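You operate a simulated robot arm through the tools that you are given. There is no shell and no other tool. Be economical: measure what you need, move in short steps, check, and stop when the job is done.

The job below is to be done with a simulated two-armed robot. You get a single attempt, and the scene is never put back.

## Task
Get the rub tester ready with the blue pad holder, its pad damped on the green pump head.
Fine: damp its pad first, then stand the holder in the opening of the tester's arm, then set the brass knob weight in its pan; zero the counter; no rub yet; leave the other holder and weight.

Only the result counts: the job must be done as asked and must still hold three seconds after the hand-in. Knocking over, shifting, dropping, spilling or breaking anything else fails it.

## Robot
Two 7-joint arms with fingered hands on one trunk, on a base that drives. Base frame: it is fixed to the floor where the robot stands at the start and does not move with it; the origin is under the middle of the robot, x ahead of it, y to its left, z up; the surface under the hand at the start is at about z = 0.75. Lengths are in m, angles in rad, forces in N, time in s.
The left shoulder is at the start at [0.07, 0.169, 1.293], the right one opposite. With the tool pointing down near the work surface each hand reaches from about 0.1 to 0.62 m from the robot's upright axis, wherever it stands, measured 20 degrees to its own side. Places, roughly: green pump head [0.7, 0, 0.9]; opening of the rub tester arm [0.5, 0.1, 0.8]; pan of the blue pad holder [0.5, -0.1, 0.8]; yellow pump head [0.7, -0.1, 0.9]; yellow zero button [0.6, 0.3, 0.9]. Payload 3.4 kg a hand.
The TCP of each hand is the grasp point between the finger pads, 0.023 m short of the fingertips. In the tool frame z runs along the fingers and y along their closing line. Largest opening 0.116 m; the body of the gripper starts 0.065 m behind the TCP. The gripper is a hand of 4 fingers: y runs from the thumb to the fingers, the wrist lies at [0, 0, -0.211] in the tool frame, and closing takes about 1.5 s.
Orientation is told as [roll, pitch, yaw] about the base's x, y, z axes, in that order, counted from this pose: with the fingers straight down and closing along the base's y, the tool's x points along the base's -x, its y along +y and its z along -z.

## Interface
- The arms move only by the tool step_arm. It takes "left_targets", "right_targets" or both (then of equal length, played together; a hand with none holds still); each is a list of rows, each a list of 2 entries, a list of its own where there are three numbers: the shift along the tool's x, y, z in m, then the turn, a rotation vector about the tool's x, y, z in rad. In form: [[[dx, dy, dz], [ax, ay, az]], ...]. A call has 1 to 8 rows; each row shifts and turns the commanded pose from where the row before left it, along the tool's axes as they then stand. "left_claw" and "right_claw" are, for a hand that has rows, the finger opening in m, from 0 to 0.116, set as the call begins (left out, the last holds). A row lasts 0.2 s, in which the tool goes at most 0.05 m and 0.15 rad; a call with a longer step from one row to the next is refused whole, and so is a gripper value outside its range. A pose out of reach is approached as far as the arm can. The call stops where the force on the tool passes 40 N (or 10 N more than at its start, if that is more) or the arm is blocked; 0.2 s more then pass. Each finger travels about 0.153 m/s and halts on what it meets, pressing with about 29 N; the grip force reading is that of the motor and also rises with nothing between the fingers. The clock runs only during rows and for 0.2 s after the last one: add rows that do not move to give the fingers time. It gives the time, the measured TCP pose, the force on the tool (base axes), the opening and the grip force at its end, in the units of the frame above (readings bear some noise), with the torque about the TCP (base axes, N m) and any sound that the robot's microphone picked up, and new pictures: "views" is both (left out), scene, wrist or none (wrist: the cameras of the hands that moved).
- Cameras (640 x 400 px; columns grow to the right, rows downward): "scene" is now at [0.1213, 0.0233, 1.5306]; the picture's right is [0.31, -0.95, 0.00], its down [-0.63, -0.21, -0.75] and it looks along [0.71, 0.23, -0.67] (base axes); focal length 270 px, centre (320, 200). "left" rides on the left gripper at [-0.069, 0.001, -0.09] in its tool frame; the picture's right is [-0.01, -1.00, 0.00], its down [0.79, -0.01, -0.61] and it looks along [0.61, -0.01, 0.79] (tool axes); focal length 251 px, centre (320, 200). "right" rides on the right gripper at [0.069, 0.001, -0.09] in its tool frame; the picture's right is [-0.01, 1.00, 0.00], its down [-0.80, -0.01, -0.61] and it looks along [-0.61, -0.01, 0.80] (tool axes); focal length 251 px, centre (320, 200). There is no depth. A picture from a camera that has moved, and an enlarged one, comes with that camera's place and axes in the base frame and with its lens. The place of the scene camera against the robot may be out by one fixed shift of up to 0.025 m in any direction.
- move_column(by): slides the trunk up (or, below 0, down) by that many m; the arms and the scene camera ride with it, the base frame stays. It gives what a move gives, with no picture.
- base_move(legs): drives the robot by 1 to 6 legs, each [ahead, left, turn to the left] in m, m and rad, along the robot's own axes; the way and the turn of a leg run together, so that a leg with both is an arc; at most 1.5 m and 3.142 rad a leg. The arms and the cameras ride along, it lands a little off, and it stops where it bumps. It gives what a move gives, and a new picture of the scene camera.
- curl_fingers(finger1, finger2, finger3, thumb_bend, hand): sets how far each is bent, from 0 (flat) to 1 (curled in); at 0.3 the hand is open as for a grip, at 0.7 the pads meet at the TCP. One left out holds its place. A second passes; each finger stops where it meets its share of the squeeze, and holds until it gets a number again. A gripper value or a shape takes the hand back. It gives what a move gives, with no picture; readings hold the bend of each and the force on the fingers (four entries, about 0 where the hand has none), thumb and palm.
- preshape(shape, hand): the hand has 4 fingers and takes this shape, open, in about a second: jaw (thumb against the fingers, like two jaws); tri (thumb and two fingers); tip (a fingertip pinch); poke (one finger out to press); point (the index stretched); flat (the hand flat); cup (the hand cupped); fist (a fist). The gripper value then closes the fingers along that shape, each until it touches; the sizes above hold for jaw. It gives what a move gives, with no picture.
- aim_head(pan, tilt): turns the head with the scene camera to pan (to the left, within 1.501 rad either way) and tilt (down, from -0.506 to 1.204), counted from straight ahead of the robot. It gives what a move gives, and a new picture of the scene camera.
- zoom(camera, box): a new picture of the part [left, top, right, bottom] of that camera's present view, enlarged. It takes no simulated time.
- job_done(): hands the job in; it is judged then, once.

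Work in short steps. Places have to be worked out from the pictures, the camera data and where the tool is seen: move nearer, look again, correct. Check each grasp and each placing, and mend what went wrong. You have 120 turns and 260 pictures in all, those below and enlarged ones among them. Open the grippers and draw the arms clear of the work before you hand the job in, unless the task says otherwise; then end with one line.

The tools are called after "Call:" by a JSON object that holds its "method" and its "body". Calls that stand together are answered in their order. step_arm: Moves the arms, as the interface text tells. Its arguments: {"type":"object","properties":{"left_targets":{"type":"array"},"left_claw":{"type":"number"},"right_targets":{"type":"array"},"right_claw":{"type":"number"},"views":{"type":"string","enum":["both","scene","wrist","none"]}},"required":[]} The other tools are called the same way: move_column (by) slides the trunk up or down; preshape (shape, hand) gives the hand a shape; curl_fingers (finger1, finger2, finger3, thumb_bend, hand) moves the fingers one by one; base_move (legs) drives the base; aim_head (pan, tilt) turns the head that bears the scene camera; zoom (camera, box) takes an enlarged picture of a part of a camera's view; job_done () hands the job in.

At the start:

```text
time: 0.0
left_tcp_pos: [0.4894, 0.252, 1.2439]
left_tcp_rot: [0.002, 0.001, 0.0]
left_ft_force: [0.5, -0.9, 0.4]
left_ft_torque: [-0.01, -0.03, -0.01]
left_finger_gap: 0.1159
left_gripper_force: 0.0
left_shape: jaw
left_bend: [0.3, 0.3, 0.3, 0.3]
left_finger forces: [0.0, 0.0, 0.0, 0.0, 0.0, 0.1]
right_tcp_pos: [0.5605, -0.0935, 1.2042]
right_tcp_rot: [0.0, 0.0, 0.001]
right_ft_force: [0.5, 0.3, -0.8]
right_ft_torque: [0.01, 0.0, -0.03]
right_finger_gap: 0.1158
right_gripper_force: 0.1
right_shape: jaw
right_bend: [0.3, 0.3, 0.3, 0.3]
right_finger forces: [0.0, 0.0, 0.0, 0.0, 0.0, 0.0]
trunk travel left (down, up): [-0.8, 0.14]
robot x, y, heading: [0.0011, -0.0049, -0.0]
head pan, tilt: [0.316, 0.728]
```

scene: 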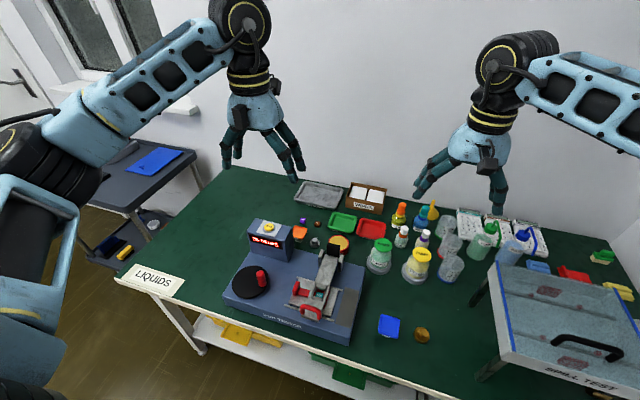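
right: 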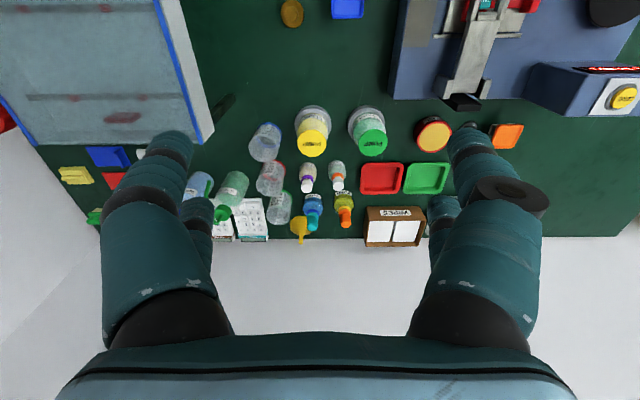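
left: 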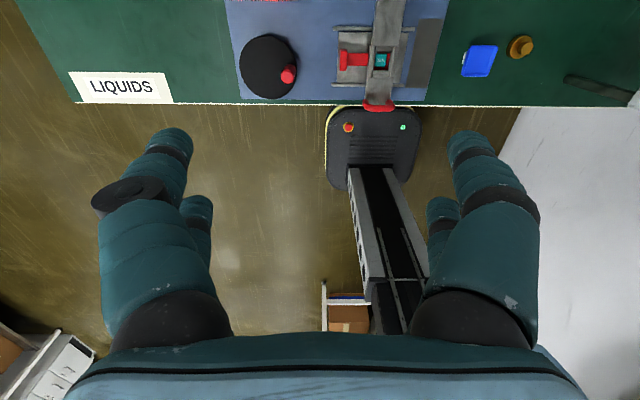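

I zoom into the tester and the holder area to identify the parts.

Call:
{"method": "zoom", "body": {"camera": "scene", "box": [210, 200, 370, 340]}}

Call:
{"method": "zoom", "body": {"camera": "scene", "box": [340, 190, 480, 350]}}

Call:
{"method": "zoom", "body": {"camera": "left", "box": [220, 0, 560, 130]}}

Call:
{"method": "zoom", "body": {"camera": "right", "box": [250, 0, 640, 240]}}

```text
2.86 times, centred on (290, 270) of scene
camera zoom: at [0.1213, 0.0233, 1.5306], right [0.31, -0.95, 0.0], down [-0.63, -0.21, -0.75], along [0.71, 0.23, -0.67], focal length 771 px, centre (406, 0)
```

zoom: 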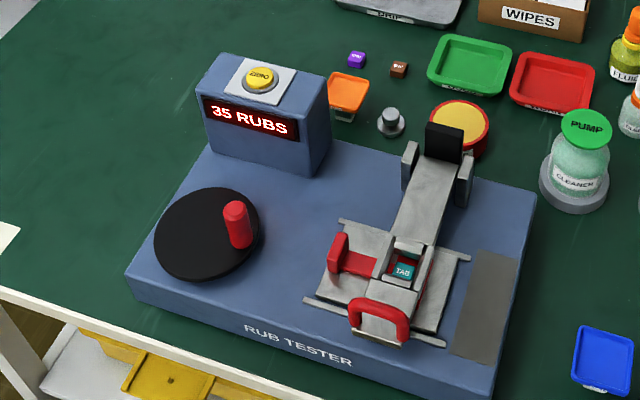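

```text
2.50 times, centred on (410, 270) of scene
camera zoom: at [0.1213, 0.0233, 1.5306], right [0.31, -0.95, 0.0], down [-0.63, -0.21, -0.75], along [0.71, 0.23, -0.67], focal length 675 px, centre (95, 25)
```

zoom: 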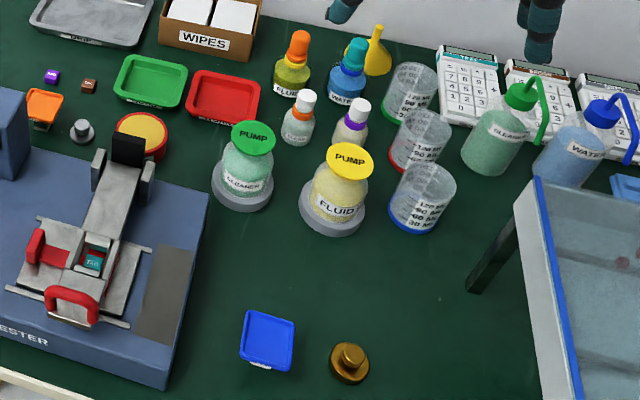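

```text
1.88 times, centred on (390, 65) of left
camera zoom: at [0.5581, 0.2519, 1.3324], right [0.01, -1.0, 0.0], down [-0.79, -0.01, 0.61], along [-0.61, -0.01, -0.79], focal length 473 px, centre (188, 454)
```

zoom: 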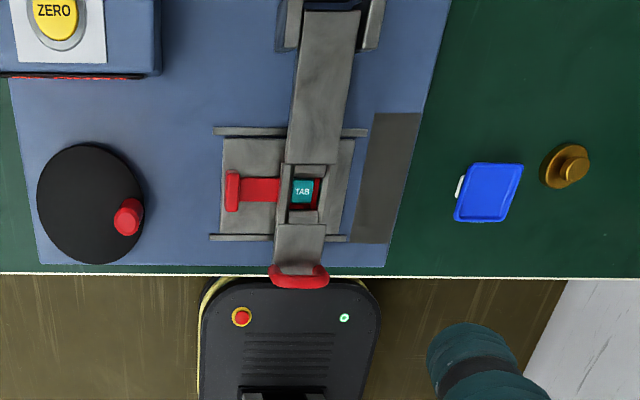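

```text
1.64 times, centred on (445, 120) of right
camera zoom: at [0.4927, -0.0923, 1.2942], right [0.01, 1.0, 0.0], down [0.8, -0.01, 0.61], along [0.61, -0.01, -0.8], focal length 413 px, centre (115, 331)
```

zoom: 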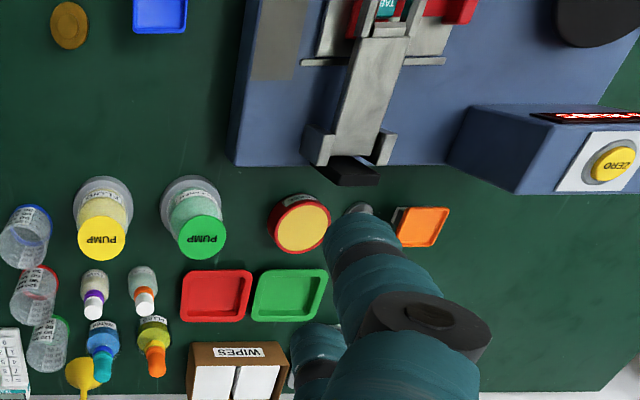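

The blue holder sits near (0.48,-0.05) with the brass weight near (0.50,-0.13). I bring the right hand down and back so its camera sees the holder from the side.

Call:
{"method": "step_arm", "body": {"right_targets": [[[0.03, 0.004, 0.034], [0, 0, 0]], [[0.03, 0.004, 0.034], [0, 0, 0]], [[0.03, 0.004, 0.034], [0, 0, 0]], [[0.03, 0.004, 0.034], [0, 0, 0]], [[0.03, 0.004, 0.034], [0, 0, 0]], [[0.03, 0.004, 0.034], [0, 0, 0]], [[0.03, 0.004, 0.034], [0, 0, 0]]], "views": "wrist"}}

Call:
{"method": "zoom", "body": {"camera": "right", "box": [160, 60, 480, 260]}}

```text
time: 1.6
left_tcp_pos: [0.4873, 0.2498, 1.2438]
left_tcp_rot: [0.0, -0.001, -0.002]
left_ft_force: [0.2, -0.4, 0.3]
left_ft_torque: [0.02, 0.01, 0.03]
left_finger_gap: 0.1158
left_gripper_force: 0.0
left_shape: jaw
left_bend: [0.3, 0.3, 0.3, 0.3]
left_finger forces: [0.1, 0.1, 0.0, 0.0, 0.1, 0.0]
right_tcp_pos: [0.3509, -0.0669, 0.9669]
right_tcp_rot: [-0.001, -0.001, 0.0]
right_ft_force: [-0.1, 0.3, -0.3]
right_ft_torque: [-0.04, -0.02, -0.04]
right_finger_gap: 0.1161
right_gripper_force: 0.0
right_shape: jaw
right_bend: [0.3, 0.3, 0.3, 0.3]
right_finger forces: [0.1, 0.0, 0.0, 0.0, 0.0, 0.0]
trunk travel left (down, up): [-0.8, 0.14]
robot x, y, heading: [-0.0024, -0.0006, 0.001]
head pan, tilt: [0.316, 0.728]
camera right: at [0.2833, -0.0657, 1.0577], right [0.01, 1.0, 0.0], down [0.79, -0.01, 0.61], along [0.61, -0.01, -0.79], focal length 251 px, centre (320, 200)
```

right: 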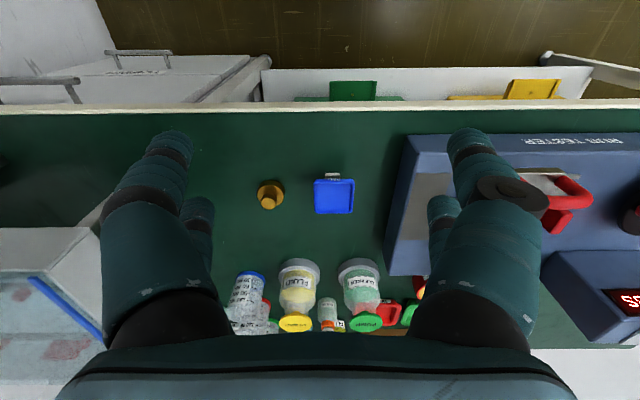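

```text
2.00 times, centred on (320, 160) of right
camera zoom: at [0.2833, -0.0657, 1.0577], right [0.01, 1.0, 0.0], down [0.79, -0.01, 0.61], along [0.61, -0.01, -0.79], focal length 503 px, centre (320, 280)
```

zoom: 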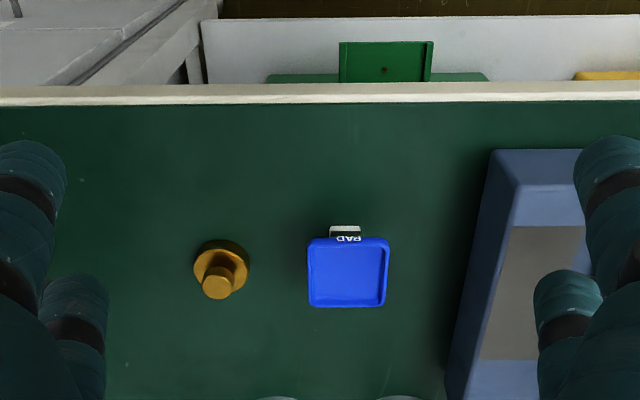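

The holder's leg with a "PAD" label shows under the pan. I go lower and farther back for a more lateral view.

Call:
{"method": "step_arm", "body": {"right_targets": [[[0.035, 0, 0.03], [0, 0, 0]], [[0.035, 0, 0.03], [0, 0, 0]], [[0.035, 0, 0.03], [0, 0, 0]], [[0, 0, 0.03], [0, 0, 0]]], "views": "none"}}

Call:
{"method": "zoom", "body": {"camera": "right", "box": [240, 200, 440, 325]}}

Call:
{"method": "zoom", "body": {"camera": "scene", "box": [290, 270, 370, 330]}}

```text
time: 2.6
left_tcp_pos: [0.4886, 0.2523, 1.2441]
left_tcp_rot: [0.001, -0.001, 0.001]
left_ft_force: [0.9, 0.2, 0.2]
left_ft_torque: [-0.01, 0.04, 0.01]
left_finger_gap: 0.1159
left_gripper_force: 0.1
left_shape: jaw
left_bend: [0.3, 0.3, 0.3, 0.3]
left_finger forces: [0.0, 0.1, 0.0, 0.0, 0.0, 0.1]
right_tcp_pos: [0.2438, -0.0653, 0.8463]
right_tcp_rot: [0.0, 0.0, 0.001]
right_ft_force: [0.7, -0.5, -0.1]
right_ft_torque: [0.01, 0.03, 0.01]
right_finger_gap: 0.1158
right_gripper_force: 0.0
right_shape: jaw
right_bend: [0.3, 0.3, 0.3, 0.3]
right_finger forces: [0.0, 0.1, 0.0, 0.1, 0.0, 0.0]
trunk travel left (down, up): [-0.8, 0.14]
robot x, y, heading: [0.0014, 0.0027, -0.002]
head pan, tilt: [0.316, 0.728]
```

```text
3.20 times, centred on (340, 262) of right
camera zoom: at [0.1764, -0.0646, 0.9362], right [0.01, 1.0, 0.0], down [0.8, -0.01, 0.61], along [0.61, -0.01, -0.8], focal length 805 px, centre (256, 0)
```

zoom: 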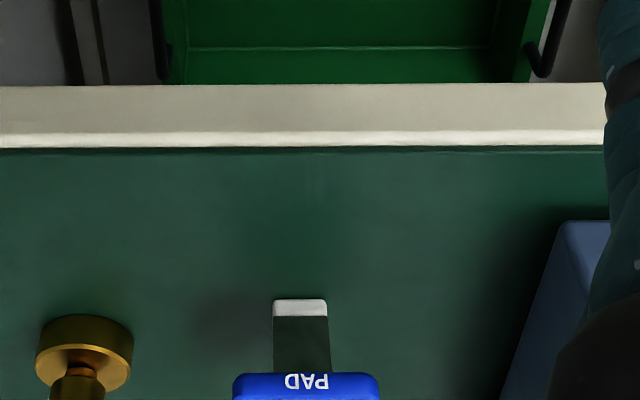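

```text
6.67 times, centred on (330, 300) of scene
camera zoom: at [0.1214, 0.0231, 1.5306], right [0.31, -0.95, 0.0], down [-0.63, -0.21, -0.75], along [0.71, 0.23, -0.67], focal length 1800 px, centre (253, -467)
```

zoom: 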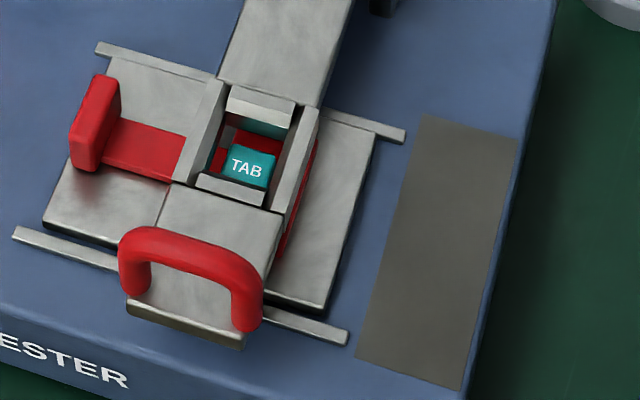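

The holder is about 0.06 tall: a pan roughly 0.05 wide on a 0.022 leg with a white pad. I raise the right hand, then drive 0.1 m ahead so that the pump is within reach.

Call:
{"method": "step_arm", "body": {"right_targets": [[[0, 0, -0.05], [0, 0, 0]], [[0, 0, -0.05], [0, 0, 0]], [[0, 0, -0.05], [0, 0, 0]]], "views": "none"}}

Call:
{"method": "base_move", "body": {"legs": [[0.1, 0, 0]]}}

```text
time: 3.4
left_tcp_pos: [0.4895, 0.2511, 1.243]
left_tcp_rot: [0.001, 0.001, -0.002]
left_ft_force: [0.4, -0.3, -0.2]
left_ft_torque: [-0.02, 0.02, 0.01]
left_finger_gap: 0.1161
left_gripper_force: 0.1
left_shape: jaw
left_bend: [0.3, 0.3, 0.3, 0.3]
left_finger forces: [0.0, 0.1, 0.0, 0.0, 0.0, 0.1]
right_tcp_pos: [0.2548, -0.0749, 0.9811]
right_tcp_rot: [0.003, 0.002, 0.002]
right_ft_force: [-0.1, -1.1, 1.0]
right_ft_torque: [0.01, 0.04, -0.02]
right_finger_gap: 0.1159
right_gripper_force: 0.0
right_shape: jaw
right_bend: [0.3, 0.3, 0.3, 0.3]
right_finger forces: [0.0, 0.0, 0.0, 0.0, 0.1, 0.1]
right hand out of reach, approached as far as the arm can: row 3
trunk travel left (down, up): [-0.8, 0.14]
robot x, y, heading: [0.0027, -0.0012, -0.002]
head pan, tilt: [0.316, 0.728]
```

```text
time: 4.6
left_tcp_pos: [0.5898, 0.2509, 1.2447]
left_tcp_rot: [0.0, -0.002, 0.001]
left_ft_force: [0.0, 0.1, -0.3]
left_ft_torque: [0.0, -0.01, -0.01]
left_finger_gap: 0.116
left_gripper_force: 0.1
left_shape: jaw
left_bend: [0.3, 0.3, 0.3, 0.3]
left_finger forces: [0.0, 0.0, 0.1, 0.1, 0.0, 0.0]
right_tcp_pos: [0.3566, -0.0739, 0.9814]
right_tcp_rot: [0.005, -0.001, 0.002]
right_ft_force: [0.6, 0.0, 0.5]
right_ft_torque: [-0.01, -0.04, 0.0]
right_finger_gap: 0.1159
right_gripper_force: 0.0
right_shape: jaw
right_bend: [0.3, 0.3, 0.3, 0.3]
right_finger forces: [0.1, 0.0, 0.1, 0.0, 0.1, 0.0]
trunk travel left (down, up): [-0.8, 0.14]
robot x, y, heading: [0.1019, 0.004, -0.002]
head pan, tilt: [0.316, 0.728]
camera scene: at [0.2227, 0.0231, 1.5308], right [0.31, -0.95, 0.0], down [-0.63, -0.21, -0.75], along [0.71, 0.23, -0.66], focal length 270 px, centre (320, 200)
```

scene: 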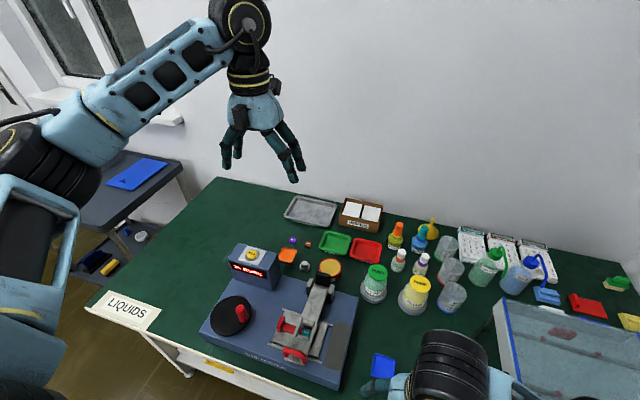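

I move the right hand above the holder for a closer look and alignment.

Call:
{"method": "step_arm", "body": {"right_targets": [[[-0.04, 0.007, 0.02], [0, 0, 0]], [[-0.04, 0.007, 0.02], [0, 0, 0]], [[-0.035, 0.006, 0.02], [0, 0, 0]]], "views": "wrist"}}

Call:
{"method": "zoom", "body": {"camera": "right", "box": [220, 60, 420, 185]}}

```text
time: 5.4
left_tcp_pos: [0.5941, 0.2514, 1.2429]
left_tcp_rot: [-0.001, 0.002, 0.0]
left_ft_force: [-0.9, 0.4, 0.4]
left_ft_torque: [-0.03, 0.01, -0.01]
left_finger_gap: 0.116
left_gripper_force: 0.1
left_shape: jaw
left_bend: [0.3, 0.3, 0.3, 0.3]
left_finger forces: [0.1, 0.0, 0.0, 0.0, 0.1, 0.1]
right_tcp_pos: [0.4757, -0.0534, 0.9198]
right_tcp_rot: [0.004, 0.002, 0.002]
right_ft_force: [-0.8, -0.1, 0.5]
right_ft_torque: [0.03, 0.03, 0.0]
right_finger_gap: 0.1157
right_gripper_force: 0.1
right_shape: jaw
right_bend: [0.3, 0.3, 0.3, 0.3]
right_finger forces: [0.0, 0.0, 0.1, 0.0, 0.1, 0.0]
trunk travel left (down, up): [-0.8, 0.14]
robot x, y, heading: [0.1052, -0.0054, -0.002]
head pan, tilt: [0.316, 0.728]
camera right: at [0.4085, -0.053, 1.0097], right [0.01, 1.0, 0.0], down [0.8, -0.01, 0.61], along [0.61, 0.0, -0.8], focal length 251 px, centre (320, 200)
```

right: 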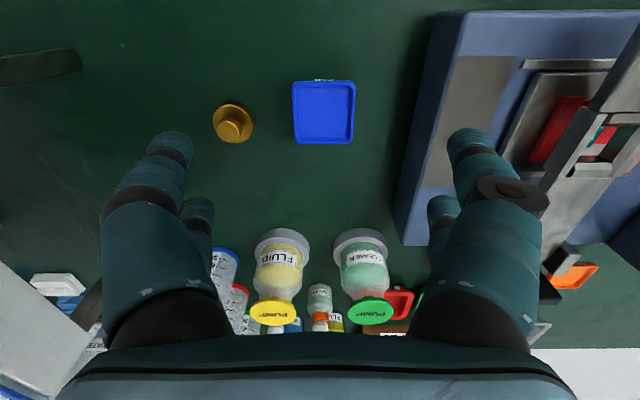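

```text
3.20 times, centred on (320, 122) of right
camera zoom: at [0.4085, -0.053, 1.0097], right [0.01, 1.0, 0.0], down [0.8, -0.01, 0.61], along [0.61, 0.0, -0.8], focal length 805 px, centre (320, 448)
```

zoom: 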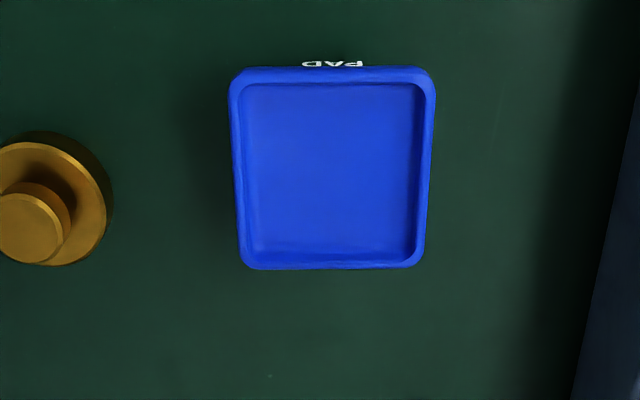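

The pan is centred at about (0.4765, -0.050), about 0.05 square, with yaw near 0. I narrow the opening to 0.085 to clear the brass weight and descend.

Call:
{"method": "step_arm", "body": {"right_targets": [[[-0.001, 0.003, 0.03], [0, 0, 0]], [[0, 0, 0.03], [0, 0, 0]], [[0, 0, 0.02], [0, 0, 0]]], "right_claw": 0.08, "views": "wrist"}}

Call:
{"method": "zoom", "body": {"camera": "right", "box": [200, 80, 440, 230]}}

```text
time: 6.2
left_tcp_pos: [0.5906, 0.2521, 1.2435]
left_tcp_rot: [-0.001, 0.001, 0.0]
left_ft_force: [0.8, 0.1, -0.8]
left_ft_torque: [0.03, 0.01, -0.01]
left_finger_gap: 0.1158
left_gripper_force: 0.0
left_shape: jaw
left_bend: [0.3, 0.3, 0.3, 0.3]
left_finger forces: [0.1, 0.0, 0.0, 0.1, 0.1, 0.0]
right_tcp_pos: [0.4737, -0.0514, 0.8399]
right_tcp_rot: [0.003, 0.001, 0.002]
right_ft_force: [0.0, 0.4, -0.8]
right_ft_torque: [0.05, 0.0, -0.01]
right_finger_gap: 0.0808
right_gripper_force: 0.1
right_shape: jaw
right_bend: [0.67, 0.67, 0.67, 0.67]
right_finger forces: [0.1, 0.0, 0.0, 0.0, 0.0, 0.0]
trunk travel left (down, up): [-0.8, 0.14]
robot x, y, heading: [0.0992, -0.0015, 0.003]
head pan, tilt: [0.316, 0.728]
camera right: at [0.4071, -0.0504, 0.9294], right [0.01, 1.0, 0.0], down [0.79, -0.01, 0.61], along [0.61, 0.0, -0.79], focal length 251 px, centre (320, 200)
```

right: 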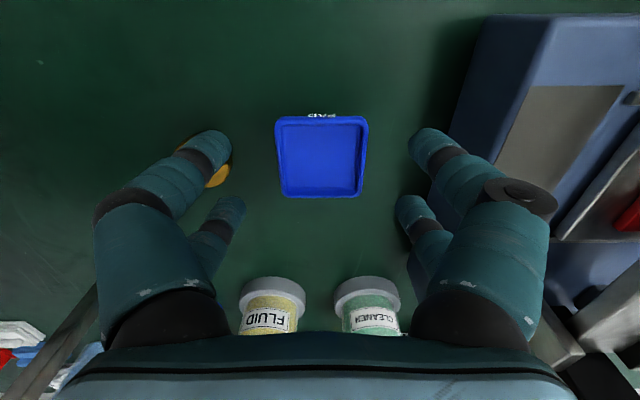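

```text
2.67 times, centred on (320, 155) of right
camera zoom: at [0.4071, -0.0504, 0.9294], right [0.01, 1.0, 0.0], down [0.79, -0.01, 0.61], along [0.61, 0.0, -0.79], focal length 670 px, centre (320, 320)
```

zoom: 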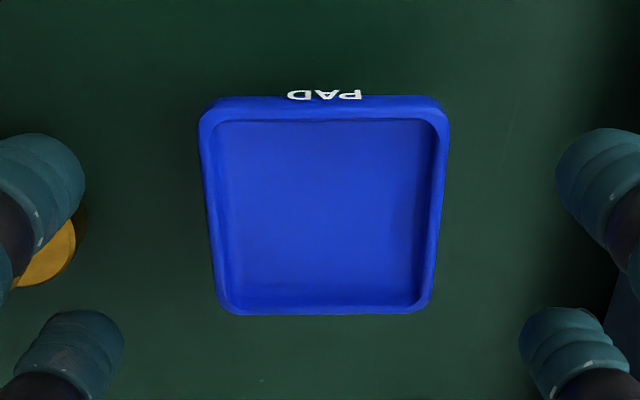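

Finger pairs straddle the pan, whose top is around z≈0.798. I shift +4 mm in x and +2 mm in y, lower to TCP z≈0.804, then close.

Call:
{"method": "step_arm", "body": {"right_targets": [[[-0.004, 0.002, 0.02], [0, 0, 0]], [[0, 0, 0.016], [0, 0, 0]], [[0, 0, 0], [0, 0, 0]]], "right_claw": 0.074, "views": "wrist"}}

Call:
{"method": "zoom", "body": {"camera": "right", "box": [200, 80, 440, 230]}}

```text
time: 7.0
left_tcp_pos: [0.5924, 0.2512, 1.2441]
left_tcp_rot: [0.0, 0.0, 0.001]
left_ft_force: [0.6, -0.4, 0.2]
left_ft_torque: [-0.05, -0.03, -0.02]
left_finger_gap: 0.116
left_gripper_force: 0.0
left_shape: jaw
left_bend: [0.3, 0.3, 0.3, 0.3]
left_finger forces: [0.1, 0.0, 0.0, 0.0, 0.0, 0.0]
right_tcp_pos: [0.4767, -0.0484, 0.8039]
right_tcp_rot: [0.005, -0.002, 0.003]
right_ft_force: [0.2, -1.0, 1.1]
right_ft_torque: [0.03, 0.0, 0.0]
right_finger_gap: 0.0744
right_gripper_force: 0.2
right_shape: jaw
right_bend: [0.7, 0.7, 0.7, 0.7]
right_finger forces: [0.1, 0.0, 0.0, 0.0, 0.0, 0.0]
trunk travel left (down, up): [-0.8, 0.14]
robot x, y, heading: [0.1036, 0.0016, 0.002]
head pan, tilt: [0.316, 0.728]
camera right: at [0.4097, -0.0479, 0.8949], right [0.01, 1.0, 0.0], down [0.8, -0.01, 0.61], along [0.61, 0.0, -0.8], focal length 251 px, centre (320, 200)
```

right: 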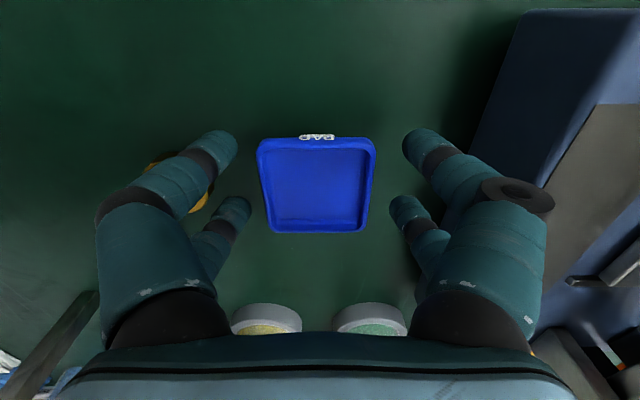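

```text
2.67 times, centred on (320, 155) of right
camera zoom: at [0.4097, -0.0479, 0.8949], right [0.01, 1.0, 0.0], down [0.8, -0.01, 0.61], along [0.61, 0.0, -0.8], focal length 670 px, centre (320, 320)
```

zoom: 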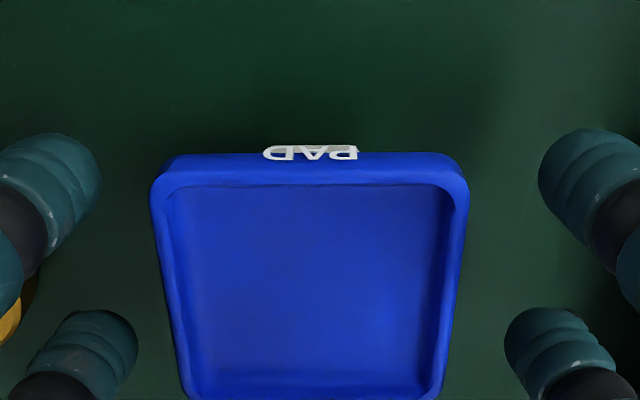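

TCP is centred over the pan, so I close gently with stationary rows.

Call:
{"method": "step_arm", "body": {"right_targets": [[[0, 0, 0], [0, 0, 0]], [[0, 0, 0], [0, 0, 0]], [[0, 0, 0], [0, 0, 0]], [[0, 0, 0], [0, 0, 0]], [[0, 0, 0], [0, 0, 0]]], "right_claw": 0.03, "views": "wrist"}}

Call:
{"method": "zoom", "body": {"camera": "right", "box": [200, 80, 440, 230]}}

```text
time: 8.2
left_tcp_pos: [0.5924, 0.2515, 1.2434]
left_tcp_rot: [0.0, 0.001, 0.0]
left_ft_force: [-0.5, 0.1, -0.6]
left_ft_torque: [-0.05, -0.02, -0.03]
left_finger_gap: 0.1159
left_gripper_force: 0.0
left_shape: jaw
left_bend: [0.3, 0.3, 0.3, 0.3]
left_finger forces: [0.0, 0.0, 0.0, 0.0, 0.0, 0.0]
right_tcp_pos: [0.4776, -0.0495, 0.8052]
right_tcp_rot: [0.004, 0.0, 0.002]
right_ft_force: [0.0, 0.4, -0.2]
right_ft_torque: [0.01, 0.03, 0.02]
right_finger_gap: 0.0453
right_gripper_force: 29.6
right_shape: jaw
right_bend: [0.73, 0.73, 0.73, 0.77]
right_finger forces: [26.5, 26.4, 26.4, 0.0, 26.6, 0.0]
trunk travel left (down, up): [-0.8, 0.14]
robot x, y, heading: [0.1041, 0.0002, 0.002]
head pan, tilt: [0.316, 0.728]
camera right: at [0.41, -0.048, 0.895], right [0.01, 1.0, 0.0], down [0.8, -0.01, 0.61], along [0.61, 0.0, -0.8], focal length 251 px, centre (320, 200)
```

right: 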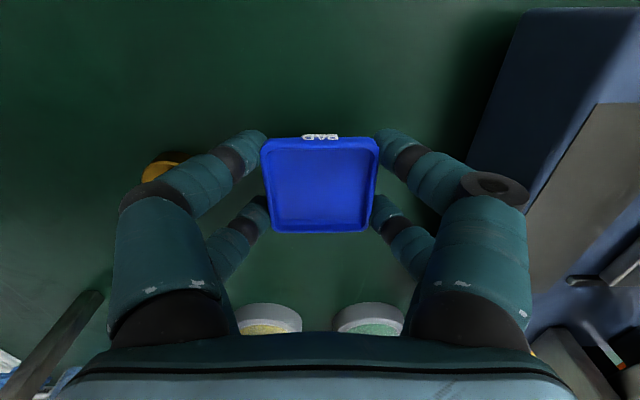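

```text
2.67 times, centred on (320, 155) of right
camera zoom: at [0.41, -0.048, 0.895], right [0.01, 1.0, 0.0], down [0.8, -0.01, 0.61], along [0.61, 0.0, -0.8], focal length 670 px, centre (320, 320)
```

zoom: 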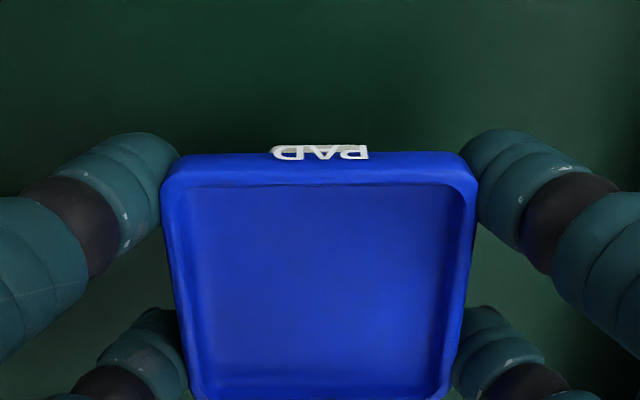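

The holder is gripped (gap 0.045, 29 N). I lift straight up and look at it.

Call:
{"method": "step_arm", "body": {"right_targets": [[[0, 0, -0.03], [0, 0, 0]], [[0, 0, -0.05], [0, 0, 0]], [[0, 0, -0.05], [0, 0, 0]], [[0, 0, -0.05], [0, 0, 0]], [[0, 0, -0.03], [0, 0, 0]]], "views": "both"}}

```text
time: 9.4
left_tcp_pos: [0.5932, 0.2521, 1.2427]
left_tcp_rot: [0.001, 0.0, -0.001]
left_ft_force: [0.4, 0.4, 0.3]
left_ft_torque: [0.01, 0.03, 0.01]
left_finger_gap: 0.1161
left_gripper_force: 0.0
left_shape: jaw
left_bend: [0.3, 0.3, 0.3, 0.3]
left_finger forces: [0.0, 0.0, 0.0, 0.0, 0.0, 0.1]
right_tcp_pos: [0.4758, -0.0503, 1.0173]
right_tcp_rot: [0.002, 0.0, 0.003]
right_ft_force: [-0.4, -0.8, -1.7]
right_ft_torque: [-0.01, -0.01, -0.02]
right_finger_gap: 0.0447
right_gripper_force: 28.5
right_shape: jaw
right_bend: [0.73, 0.73, 0.73, 0.77]
right_finger forces: [26.5, 26.5, 26.4, 0.0, 26.6, 0.0]
trunk travel left (down, up): [-0.8, 0.14]
robot x, y, heading: [0.1041, 0.002, 0.004]
head pan, tilt: [0.316, 0.728]
camera scene: at [0.2249, 0.023, 1.5305], right [0.31, -0.95, 0.0], down [-0.63, -0.21, -0.75], along [0.71, 0.23, -0.67], focal length 270 px, centre (320, 200)
camera right: at [0.4102, -0.0503, 1.1065], right [0.01, 1.0, 0.0], down [0.8, -0.01, 0.61], along [0.61, 0.0, -0.8], focal length 251 px, centre (320, 200)
```

scene: 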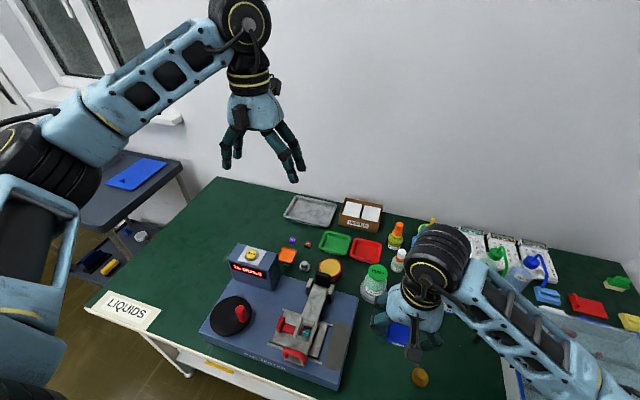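
right: 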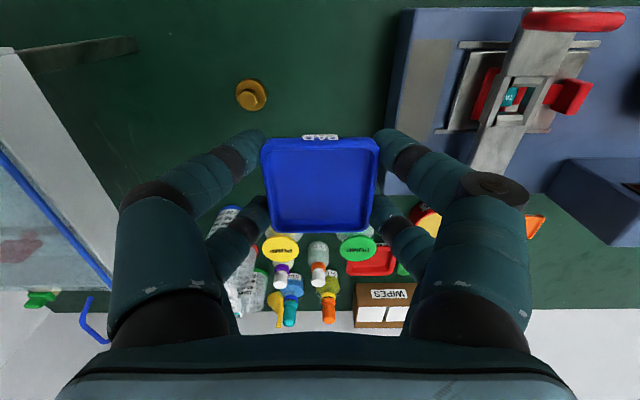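

Triangulation from three wrist views puts the green pump head at about (0.697, 0.006, 0.852). I bring the right hand over it with the pad about 9 cm above, and yaw the left hand so its camera watches.

Call:
{"method": "step_arm", "body": {"right_targets": [[[-0.044, 0.0115, 0], [0, 0, 0]], [[-0.044, 0.0115, 0], [0, 0, 0]], [[-0.044, 0.0115, 0], [0, 0, 0]], [[-0.044, 0.0115, 0], [0, 0, 0]], [[-0.044, 0.01, 0], [0, 0, 0]], [[0, 0, 0], [0, 0, 0]], [[0, 0, 0], [0, 0, 0]], [[0, 0, 0], [0, 0, 0]]], "left_targets": [[[0, 0, 0], [0, 0, -0.15]], [[0, 0, 0], [0, 0, -0.15]], [[0, 0, 0], [0, 0, -0.15]], [[0, 0, 0], [0, 0, -0.15]], [[0, 0, 0], [0, 0, -0.15]], [[0, 0, 0], [0, 0, -0.15]], [[0, 0, 0], [0, 0, -0.15]], [[0, 0, 0], [0, 0, -0.15]]], "views": "both"}}

```text
time: 11.2
left_tcp_pos: [0.5926, 0.2523, 1.2435]
left_tcp_rot: [0.0, 0.0, 1.202]
left_ft_force: [0.3, 0.5, -0.2]
left_ft_torque: [0.02, 0.0, 0.0]
left_finger_gap: 0.116
left_gripper_force: 0.1
left_shape: jaw
left_bend: [0.3, 0.3, 0.3, 0.3]
left_finger forces: [0.1, 0.0, 0.0, 0.1, 0.0, 0.0]
right_tcp_pos: [0.6943, 0.0064, 1.0177]
right_tcp_rot: [0.004, -0.001, 0.003]
right_ft_force: [0.3, -0.5, -1.1]
right_ft_torque: [-0.01, 0.0, 0.01]
right_finger_gap: 0.0442
right_gripper_force: 29.0
right_shape: jaw
right_bend: [0.73, 0.73, 0.73, 0.77]
right_finger forces: [26.6, 26.5, 26.5, 0.0, 26.8, 0.0]
trunk travel left (down, up): [-0.8, 0.14]
robot x, y, heading: [0.1008, 0.0037, 0.0]
head pan, tilt: [0.316, 0.728]
camera scene: at [0.2252, 0.0246, 1.5305], right [0.31, -0.95, 0.0], down [-0.63, -0.21, -0.75], along [0.71, 0.23, -0.67], focal length 270 px, centre (320, 200)
camera right: at [0.6265, 0.0076, 1.1074], right [0.01, 1.0, 0.0], down [0.79, -0.01, 0.61], along [0.61, 0.0, -0.79], focal length 251 px, centre (320, 200)
camera left: at [0.6172, 0.317, 1.3325], right [0.94, -0.35, 0.0], down [-0.28, -0.74, 0.61], along [-0.21, -0.57, -0.79], focal length 251 px, centre (320, 200)
```

scene: 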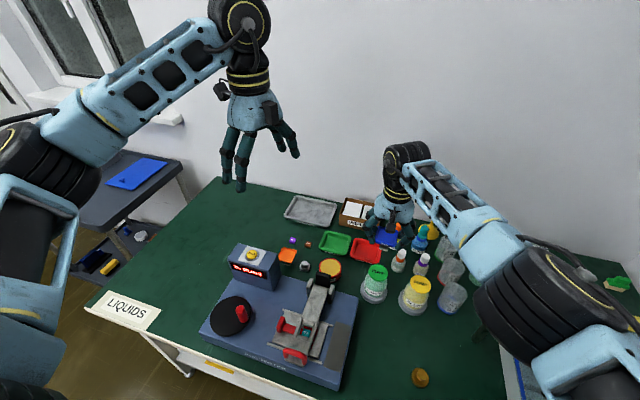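
right: 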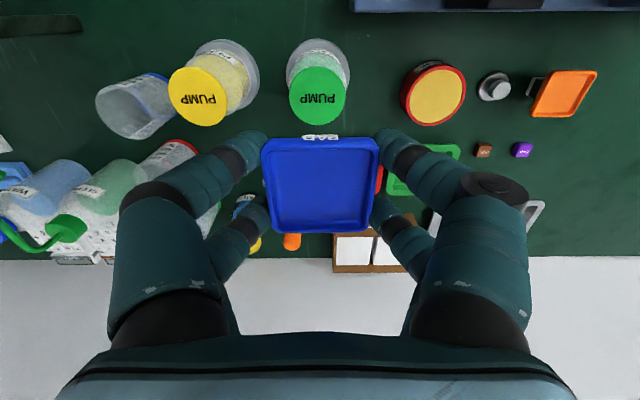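
left: 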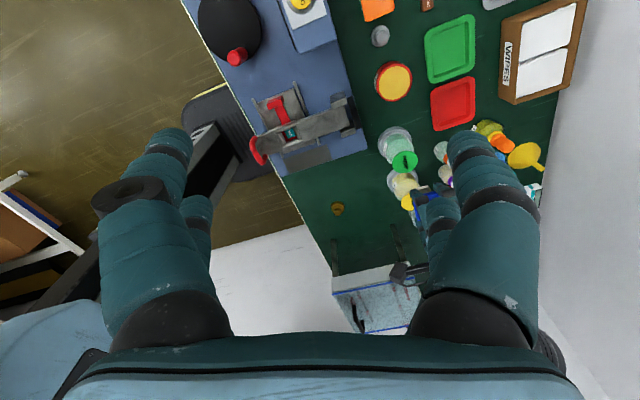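

The right camera confirms the green head at (0.696, 0.0075), about 0.056 across, right beneath the pad. I descend to just above contact.

Call:
{"method": "step_arm", "body": {"right_targets": [[[-0.001, 0.001, 0.04], [0, 0, 0]], [[0, 0, 0.04], [0, 0, 0]], [[0, 0, 0.02], [0, 0, 0]]], "views": "wrist"}}

Call:
{"method": "zoom", "body": {"camera": "left", "box": [360, 120, 480, 220]}}

Call:
{"method": "zoom", "body": {"camera": "scene", "box": [330, 210, 450, 310]}}

```text
time: 12.0
left_tcp_pos: [0.592, 0.2518, 1.2438]
left_tcp_rot: [0.0, 0.002, 1.198]
left_ft_force: [-0.3, -0.2, -0.2]
left_ft_torque: [-0.01, -0.05, -0.03]
left_finger_gap: 0.1159
left_gripper_force: 0.1
left_shape: jaw
left_bend: [0.3, 0.3, 0.3, 0.3]
left_finger forces: [0.0, 0.1, 0.0, 0.0, 0.0, 0.0]
right_tcp_pos: [0.6796, 0.0005, 0.9253]
right_tcp_rot: [0.002, 0.001, 0.001]
right_ft_force: [-0.5, 0.5, -0.8]
right_ft_torque: [-0.02, 0.05, 0.0]
right_finger_gap: 0.0445
right_gripper_force: 28.8
right_shape: jaw
right_bend: [0.73, 0.73, 0.73, 0.77]
right_finger forces: [26.4, 26.4, 26.3, 0.0, 26.5, 0.0]
right hand out of reach, approached as far as the arm can: row 1, 2, 3
trunk travel left (down, up): [-0.8, 0.14]
robot x, y, heading: [0.1021, -0.0026, -0.002]
head pan, tilt: [0.316, 0.728]
camera right: at [0.6114, 0.0012, 1.0151], right [0.01, 1.0, 0.0], down [0.79, -0.01, 0.61], along [0.61, 0.0, -0.79], focal length 251 px, centre (320, 200)
```

right: 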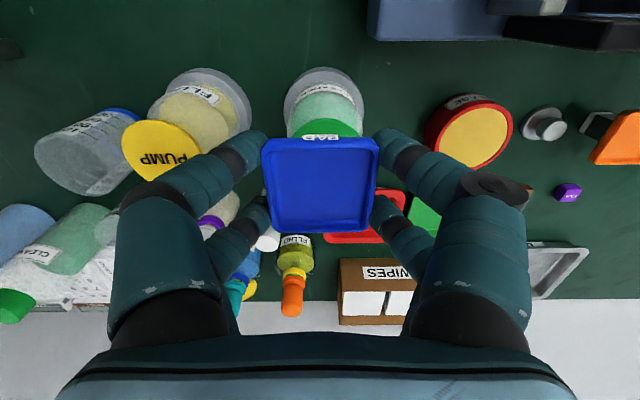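

```text
4.00 times, centred on (420, 170) of left
camera zoom: at [0.6165, 0.3168, 1.3329], right [0.94, -0.35, 0.0], down [-0.28, -0.74, 0.61], along [-0.21, -0.57, -0.79], focal length 1006 px, centre (-80, 320)
```

zoom: 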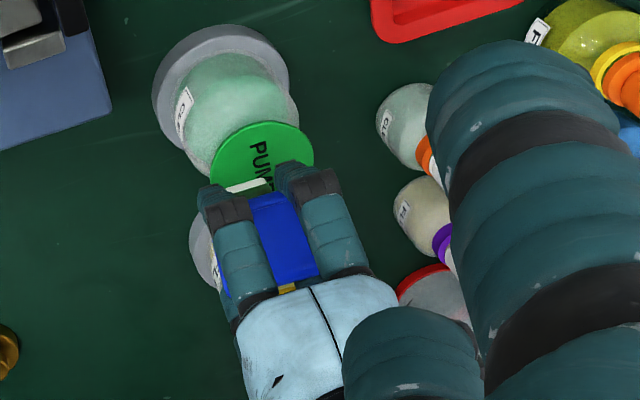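

```text
4.00 times, centred on (390, 260) of scene
camera zoom: at [0.2242, 0.0244, 1.5307], right [0.31, -0.95, 0.0], down [-0.63, -0.21, -0.75], along [0.71, 0.23, -0.67], focal length 1080 px, centre (40, -40)
```

zoom: 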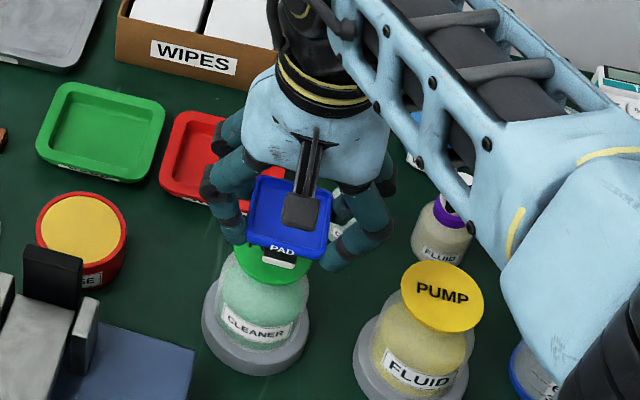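

The arm runs out of reach at x≈0.68. I raise the hand and drive the base 0.08 m left, which brings the right shoulder more in line; lowering the trunk comes later.

Call:
{"method": "step_arm", "body": {"right_targets": [[[0.002, 0, -0.05], [0, 0, 0]], [[0.002, 0, -0.05], [0, 0, 0]], [[0, 0, -0.04], [0, 0, 0]]], "views": "none"}}

Call:
{"method": "base_move", "body": {"legs": [[0, 0.08, 0]]}}

```text
time: 12.8
left_tcp_pos: [0.5921, 0.2527, 1.2451]
left_tcp_rot: [-0.002, 0.0, 1.2]
left_ft_force: [-0.5, -0.9, 0.0]
left_ft_torque: [-0.01, 0.01, 0.0]
left_finger_gap: 0.1161
left_gripper_force: 0.0
left_shape: jaw
left_bend: [0.3, 0.3, 0.3, 0.3]
left_finger forces: [0.0, 0.0, 0.0, 0.0, 0.1, 0.1]
right_tcp_pos: [0.6764, -0.0015, 1.063]
right_tcp_rot: [0.004, 0.002, 0.002]
right_ft_force: [-0.6, 0.4, -1.6]
right_ft_torque: [0.0, 0.03, 0.0]
right_finger_gap: 0.0446
right_gripper_force: 28.8
right_shape: jaw
right_bend: [0.73, 0.73, 0.73, 0.77]
right_finger forces: [26.3, 26.3, 26.2, 0.0, 26.4, 0.0]
trunk travel left (down, up): [-0.8, 0.14]
robot x, y, heading: [0.1022, -0.0021, -0.002]
head pan, tilt: [0.316, 0.728]
```

```text
time: 13.8
left_tcp_pos: [0.5931, 0.3267, 1.245]
left_tcp_rot: [0.002, -0.004, 1.197]
left_ft_force: [0.4, -0.6, -0.4]
left_ft_torque: [0.01, -0.02, 0.04]
left_finger_gap: 0.116
left_gripper_force: 0.1
left_shape: jaw
left_bend: [0.3, 0.3, 0.3, 0.3]
left_finger forces: [0.1, 0.0, 0.0, 0.0, 0.0, 0.0]
right_tcp_pos: [0.6756, 0.073, 1.0638]
right_tcp_rot: [0.006, 0.0, 0.0]
right_ft_force: [0.2, 0.6, -1.8]
right_ft_torque: [0.01, 0.04, 0.01]
right_finger_gap: 0.0446
right_gripper_force: 28.9
right_shape: jaw
right_bend: [0.73, 0.73, 0.73, 0.77]
right_finger forces: [26.3, 26.3, 26.3, 0.1, 26.4, 0.0]
trunk travel left (down, up): [-0.8, 0.14]
robot x, y, heading: [0.1032, 0.0789, -0.002]
head pan, tilt: [0.316, 0.728]
camera scene: at [0.2249, 0.0972, 1.5307], right [0.31, -0.95, 0.0], down [-0.63, -0.2, -0.75], along [0.71, 0.23, -0.66], focal length 270 px, centre (320, 200)
```

scene: 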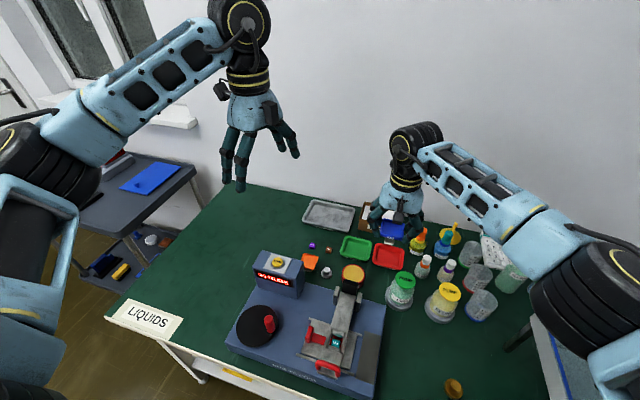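

Now I move the hand over the pump head at (0.696, 0.0075), then lower the trunk by 0.09.

Call:
{"method": "step_arm", "body": {"right_targets": [[[-0.007, -0.022, 0], [0, 0, 0]], [[-0.007, -0.022, 0], [0, 0, 0]], [[-0.006, -0.0215, 0], [0, 0, 0]]], "views": "none"}}

Call:
{"method": "move_column", "body": {"by": -0.09}}

Call:
{"method": "zoom", "body": {"camera": "right", "box": [0, 0, 640, 400]}}

```text
time: 14.6
left_tcp_pos: [0.5924, 0.3314, 1.2446]
left_tcp_rot: [0.0, 0.003, 1.198]
left_ft_force: [0.5, -0.4, 0.2]
left_ft_torque: [0.0, 0.0, 0.03]
left_finger_gap: 0.116
left_gripper_force: 0.1
left_shape: jaw
left_bend: [0.3, 0.3, 0.3, 0.3]
left_finger forces: [0.0, 0.1, 0.1, 0.0, 0.0, 0.0]
right_tcp_pos: [0.6989, 0.0128, 1.0615]
right_tcp_rot: [0.003, -0.001, 0.003]
right_ft_force: [0.0, 0.6, -0.7]
right_ft_torque: [-0.02, 0.05, 0.0]
right_finger_gap: 0.0447
right_gripper_force: 29.3
right_shape: jaw
right_bend: [0.73, 0.73, 0.73, 0.77]
right_finger forces: [26.3, 26.2, 26.1, 0.0, 26.4, 0.0]
trunk travel left (down, up): [-0.8, 0.14]
robot x, y, heading: [0.0993, 0.079, -0.003]
head pan, tilt: [0.316, 0.728]
```

```text
time: 15.9
left_tcp_pos: [0.5922, 0.3297, 1.1538]
left_tcp_rot: [0.0, 0.0, 1.198]
left_ft_force: [-0.7, 0.0, 0.2]
left_ft_torque: [0.05, 0.07, 0.03]
left_finger_gap: 0.116
left_gripper_force: 0.1
left_shape: jaw
left_bend: [0.3, 0.3, 0.3, 0.3]
left_finger forces: [0.0, 0.0, 0.0, 0.1, 0.0, 0.0]
right_tcp_pos: [0.6982, 0.0112, 0.9713]
right_tcp_rot: [0.003, 0.0, -0.001]
right_ft_force: [0.7, 0.3, -1.1]
right_ft_torque: [-0.01, 0.0, -0.02]
right_finger_gap: 0.0444
right_gripper_force: 28.6
right_shape: jaw
right_bend: [0.73, 0.73, 0.73, 0.77]
right_finger forces: [26.3, 26.2, 26.2, 0.1, 26.5, 0.0]
trunk travel left (down, up): [-0.71, 0.23]
robot x, y, heading: [0.1043, 0.0773, -0.001]
head pan, tilt: [0.316, 0.728]
```

```text
1.00 times, centred on (320, 200) of right (not enlarged: the box is as wide or as high as the picture)
camera zoom: at [0.63, 0.0127, 1.0615], right [0.01, 1.0, 0.0], down [0.8, -0.01, 0.61], along [0.61, 0.0, -0.8], focal length 251 px, centre (320, 200)
```

zoom: 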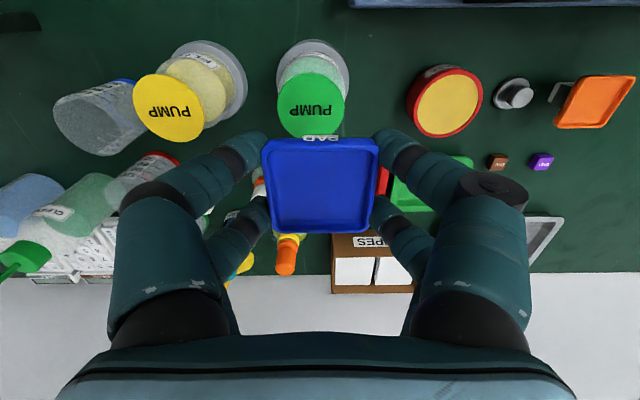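

Head seen at about (0.694, 0.006). I correct by a few mm and descend to about 1 cm above contact.

Call:
{"method": "step_arm", "body": {"right_targets": [[[0.004, -0.005, 0.025], [0, 0, 0]], [[0, 0, 0.025], [0, 0, 0]], [[0, 0, 0.004], [0, 0, 0]]], "views": "none"}}

Call:
{"method": "zoom", "body": {"camera": "left", "box": [330, 90, 490, 190]}}

Call:
{"method": "zoom", "body": {"camera": "scene", "box": [340, 190, 460, 290]}}

```text
time: 16.7
left_tcp_pos: [0.5925, 0.3297, 1.1543]
left_tcp_rot: [0.001, -0.001, 1.198]
left_ft_force: [0.1, -0.2, 0.1]
left_ft_torque: [0.0, 0.01, 0.02]
left_finger_gap: 0.116
left_gripper_force: 0.1
left_shape: jaw
left_bend: [0.3, 0.3, 0.3, 0.3]
left_finger forces: [0.1, 0.0, 0.1, 0.1, 0.0, 0.1]
right_tcp_pos: [0.6931, 0.0066, 0.9156]
right_tcp_rot: [0.005, 0.0, 0.001]
right_ft_force: [0.6, 0.1, -0.8]
right_ft_torque: [-0.03, 0.0, 0.01]
right_finger_gap: 0.0444
right_gripper_force: 29.0
right_shape: jaw
right_bend: [0.73, 0.73, 0.73, 0.77]
right_finger forces: [26.3, 26.3, 26.3, 0.0, 26.3, 0.0]
trunk travel left (down, up): [-0.71, 0.23]
robot x, y, heading: [0.1011, 0.0813, -0.001]
head pan, tilt: [0.316, 0.728]
```

```text
4.00 times, centred on (410, 140) of left
camera zoom: at [0.6174, 0.3943, 1.243], right [0.93, -0.36, 0.0], down [-0.28, -0.74, 0.61], along [-0.22, -0.57, -0.79], focal length 1006 px, centre (-40, 440)
```

zoom: 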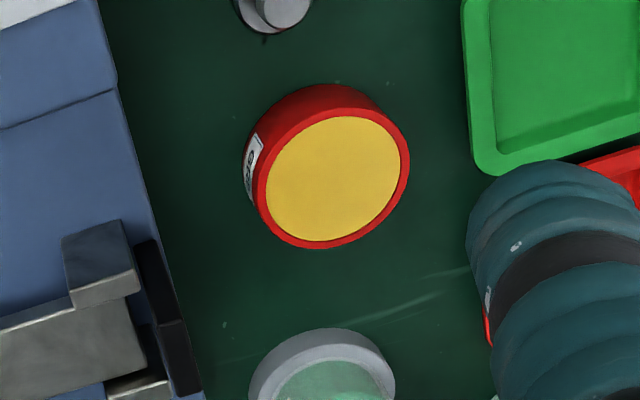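

```text
4.00 times, centred on (400, 240) of scene
camera zoom: at [0.2248, 0.1025, 1.4406], right [0.31, -0.95, 0.0], down [-0.63, -0.21, -0.75], along [0.71, 0.23, -0.67], focal length 1080 px, centre (0, 40)
```

zoom: 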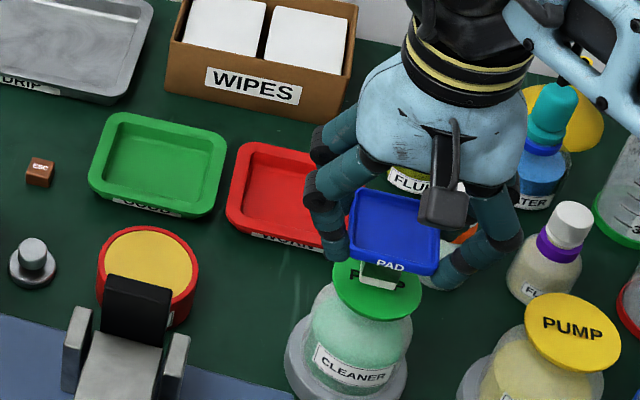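

The pad is just above the green head with good centring. I press down slowly in small steps, watching the force.

Call:
{"method": "step_arm", "body": {"right_targets": [[[0, 0, 0.005], [0, 0, 0]], [[0, 0, 0.004], [0, 0, 0]], [[0, 0, 0.003], [0, 0, 0]]], "views": "none"}}

Call:
{"method": "zoom", "body": {"camera": "scene", "box": [380, 220, 440, 280]}}

```text
time: 17.5
left_tcp_pos: [0.5922, 0.3313, 1.1541]
left_tcp_rot: [0.0, 0.0, 1.196]
left_ft_force: [0.2, 0.0, 0.5]
left_ft_torque: [-0.01, -0.07, -0.01]
left_finger_gap: 0.1157
left_gripper_force: 0.0
left_shape: jaw
left_bend: [0.3, 0.3, 0.3, 0.3]
left_finger forces: [0.1, 0.0, 0.0, 0.1, 0.0, 0.1]
right_tcp_pos: [0.6933, 0.007, 0.905]
right_tcp_rot: [0.004, 0.0, 0.002]
right_ft_force: [-0.3, 0.2, 0.8]
right_ft_torque: [0.07, 0.01, 0.03]
right_finger_gap: 0.0443
right_gripper_force: 29.1
right_shape: jaw
right_bend: [0.73, 0.73, 0.73, 0.77]
right_finger forces: [26.5, 26.6, 26.1, 0.0, 26.3, 0.1]
trunk travel left (down, up): [-0.71, 0.23]
robot x, y, heading: [0.1047, 0.0773, -0.003]
head pan, tilt: [0.316, 0.728]
```

```text
6.67 times, centred on (410, 250) of scene
camera zoom: at [0.2247, 0.1026, 1.4406], right [0.31, -0.95, 0.0], down [-0.63, -0.21, -0.75], along [0.71, 0.23, -0.67], focal length 1800 px, centre (-280, -133)
```

zoom: 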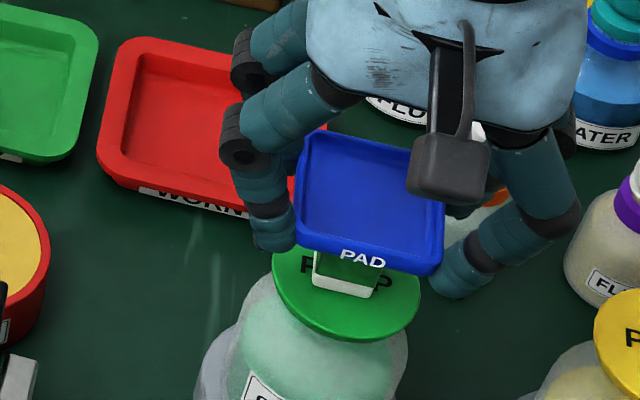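

Contact is just beginning, so I press further.

Call:
{"method": "step_arm", "body": {"right_targets": [[[0, 0, 0.003], [0, 0, 0]], [[0, 0, 0.003], [0, 0, 0]]], "views": "none"}}

Call:
{"method": "zoom", "body": {"camera": "scene", "box": [380, 220, 440, 280]}}

```text
time: 18.1
left_tcp_pos: [0.5905, 0.3303, 1.1561]
left_tcp_rot: [-0.001, -0.001, 1.196]
left_ft_force: [0.2, -0.1, -0.4]
left_ft_torque: [0.0, -0.02, 0.0]
left_finger_gap: 0.116
left_gripper_force: 0.0
left_shape: jaw
left_bend: [0.3, 0.3, 0.3, 0.3]
left_finger forces: [0.0, 0.1, 0.1, 0.0, 0.0, 0.1]
right_tcp_pos: [0.6931, 0.006, 0.8994]
right_tcp_rot: [0.005, -0.003, 0.0]
right_ft_force: [2.8, -1.5, 12.1]
right_ft_torque: [0.0, -0.06, -0.02]
right_finger_gap: 0.0448
right_gripper_force: 28.5
right_shape: jaw
right_bend: [0.74, 0.74, 0.73, 0.77]
right_finger forces: [27.7, 27.7, 28.4, 0.0, 28.5, 0.1]
trunk travel left (down, up): [-0.71, 0.23]
robot x, y, heading: [0.1042, 0.0786, -0.005]
head pan, tilt: [0.316, 0.728]
```

```text
6.67 times, centred on (410, 250) of scene
camera zoom: at [0.2229, 0.1022, 1.441], right [0.31, -0.95, 0.0], down [-0.63, -0.21, -0.75], along [0.71, 0.23, -0.66], focal length 1800 px, centre (-280, -133)
```

zoom: 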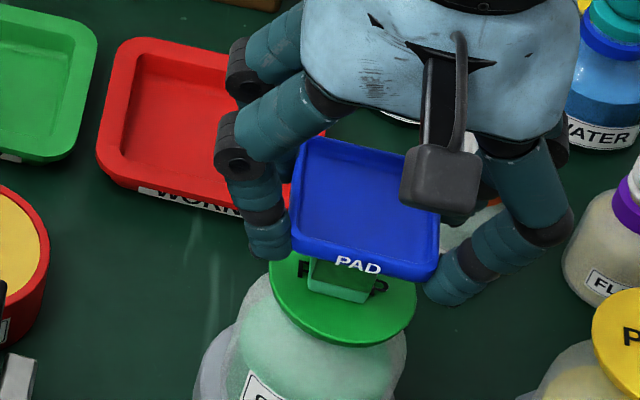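

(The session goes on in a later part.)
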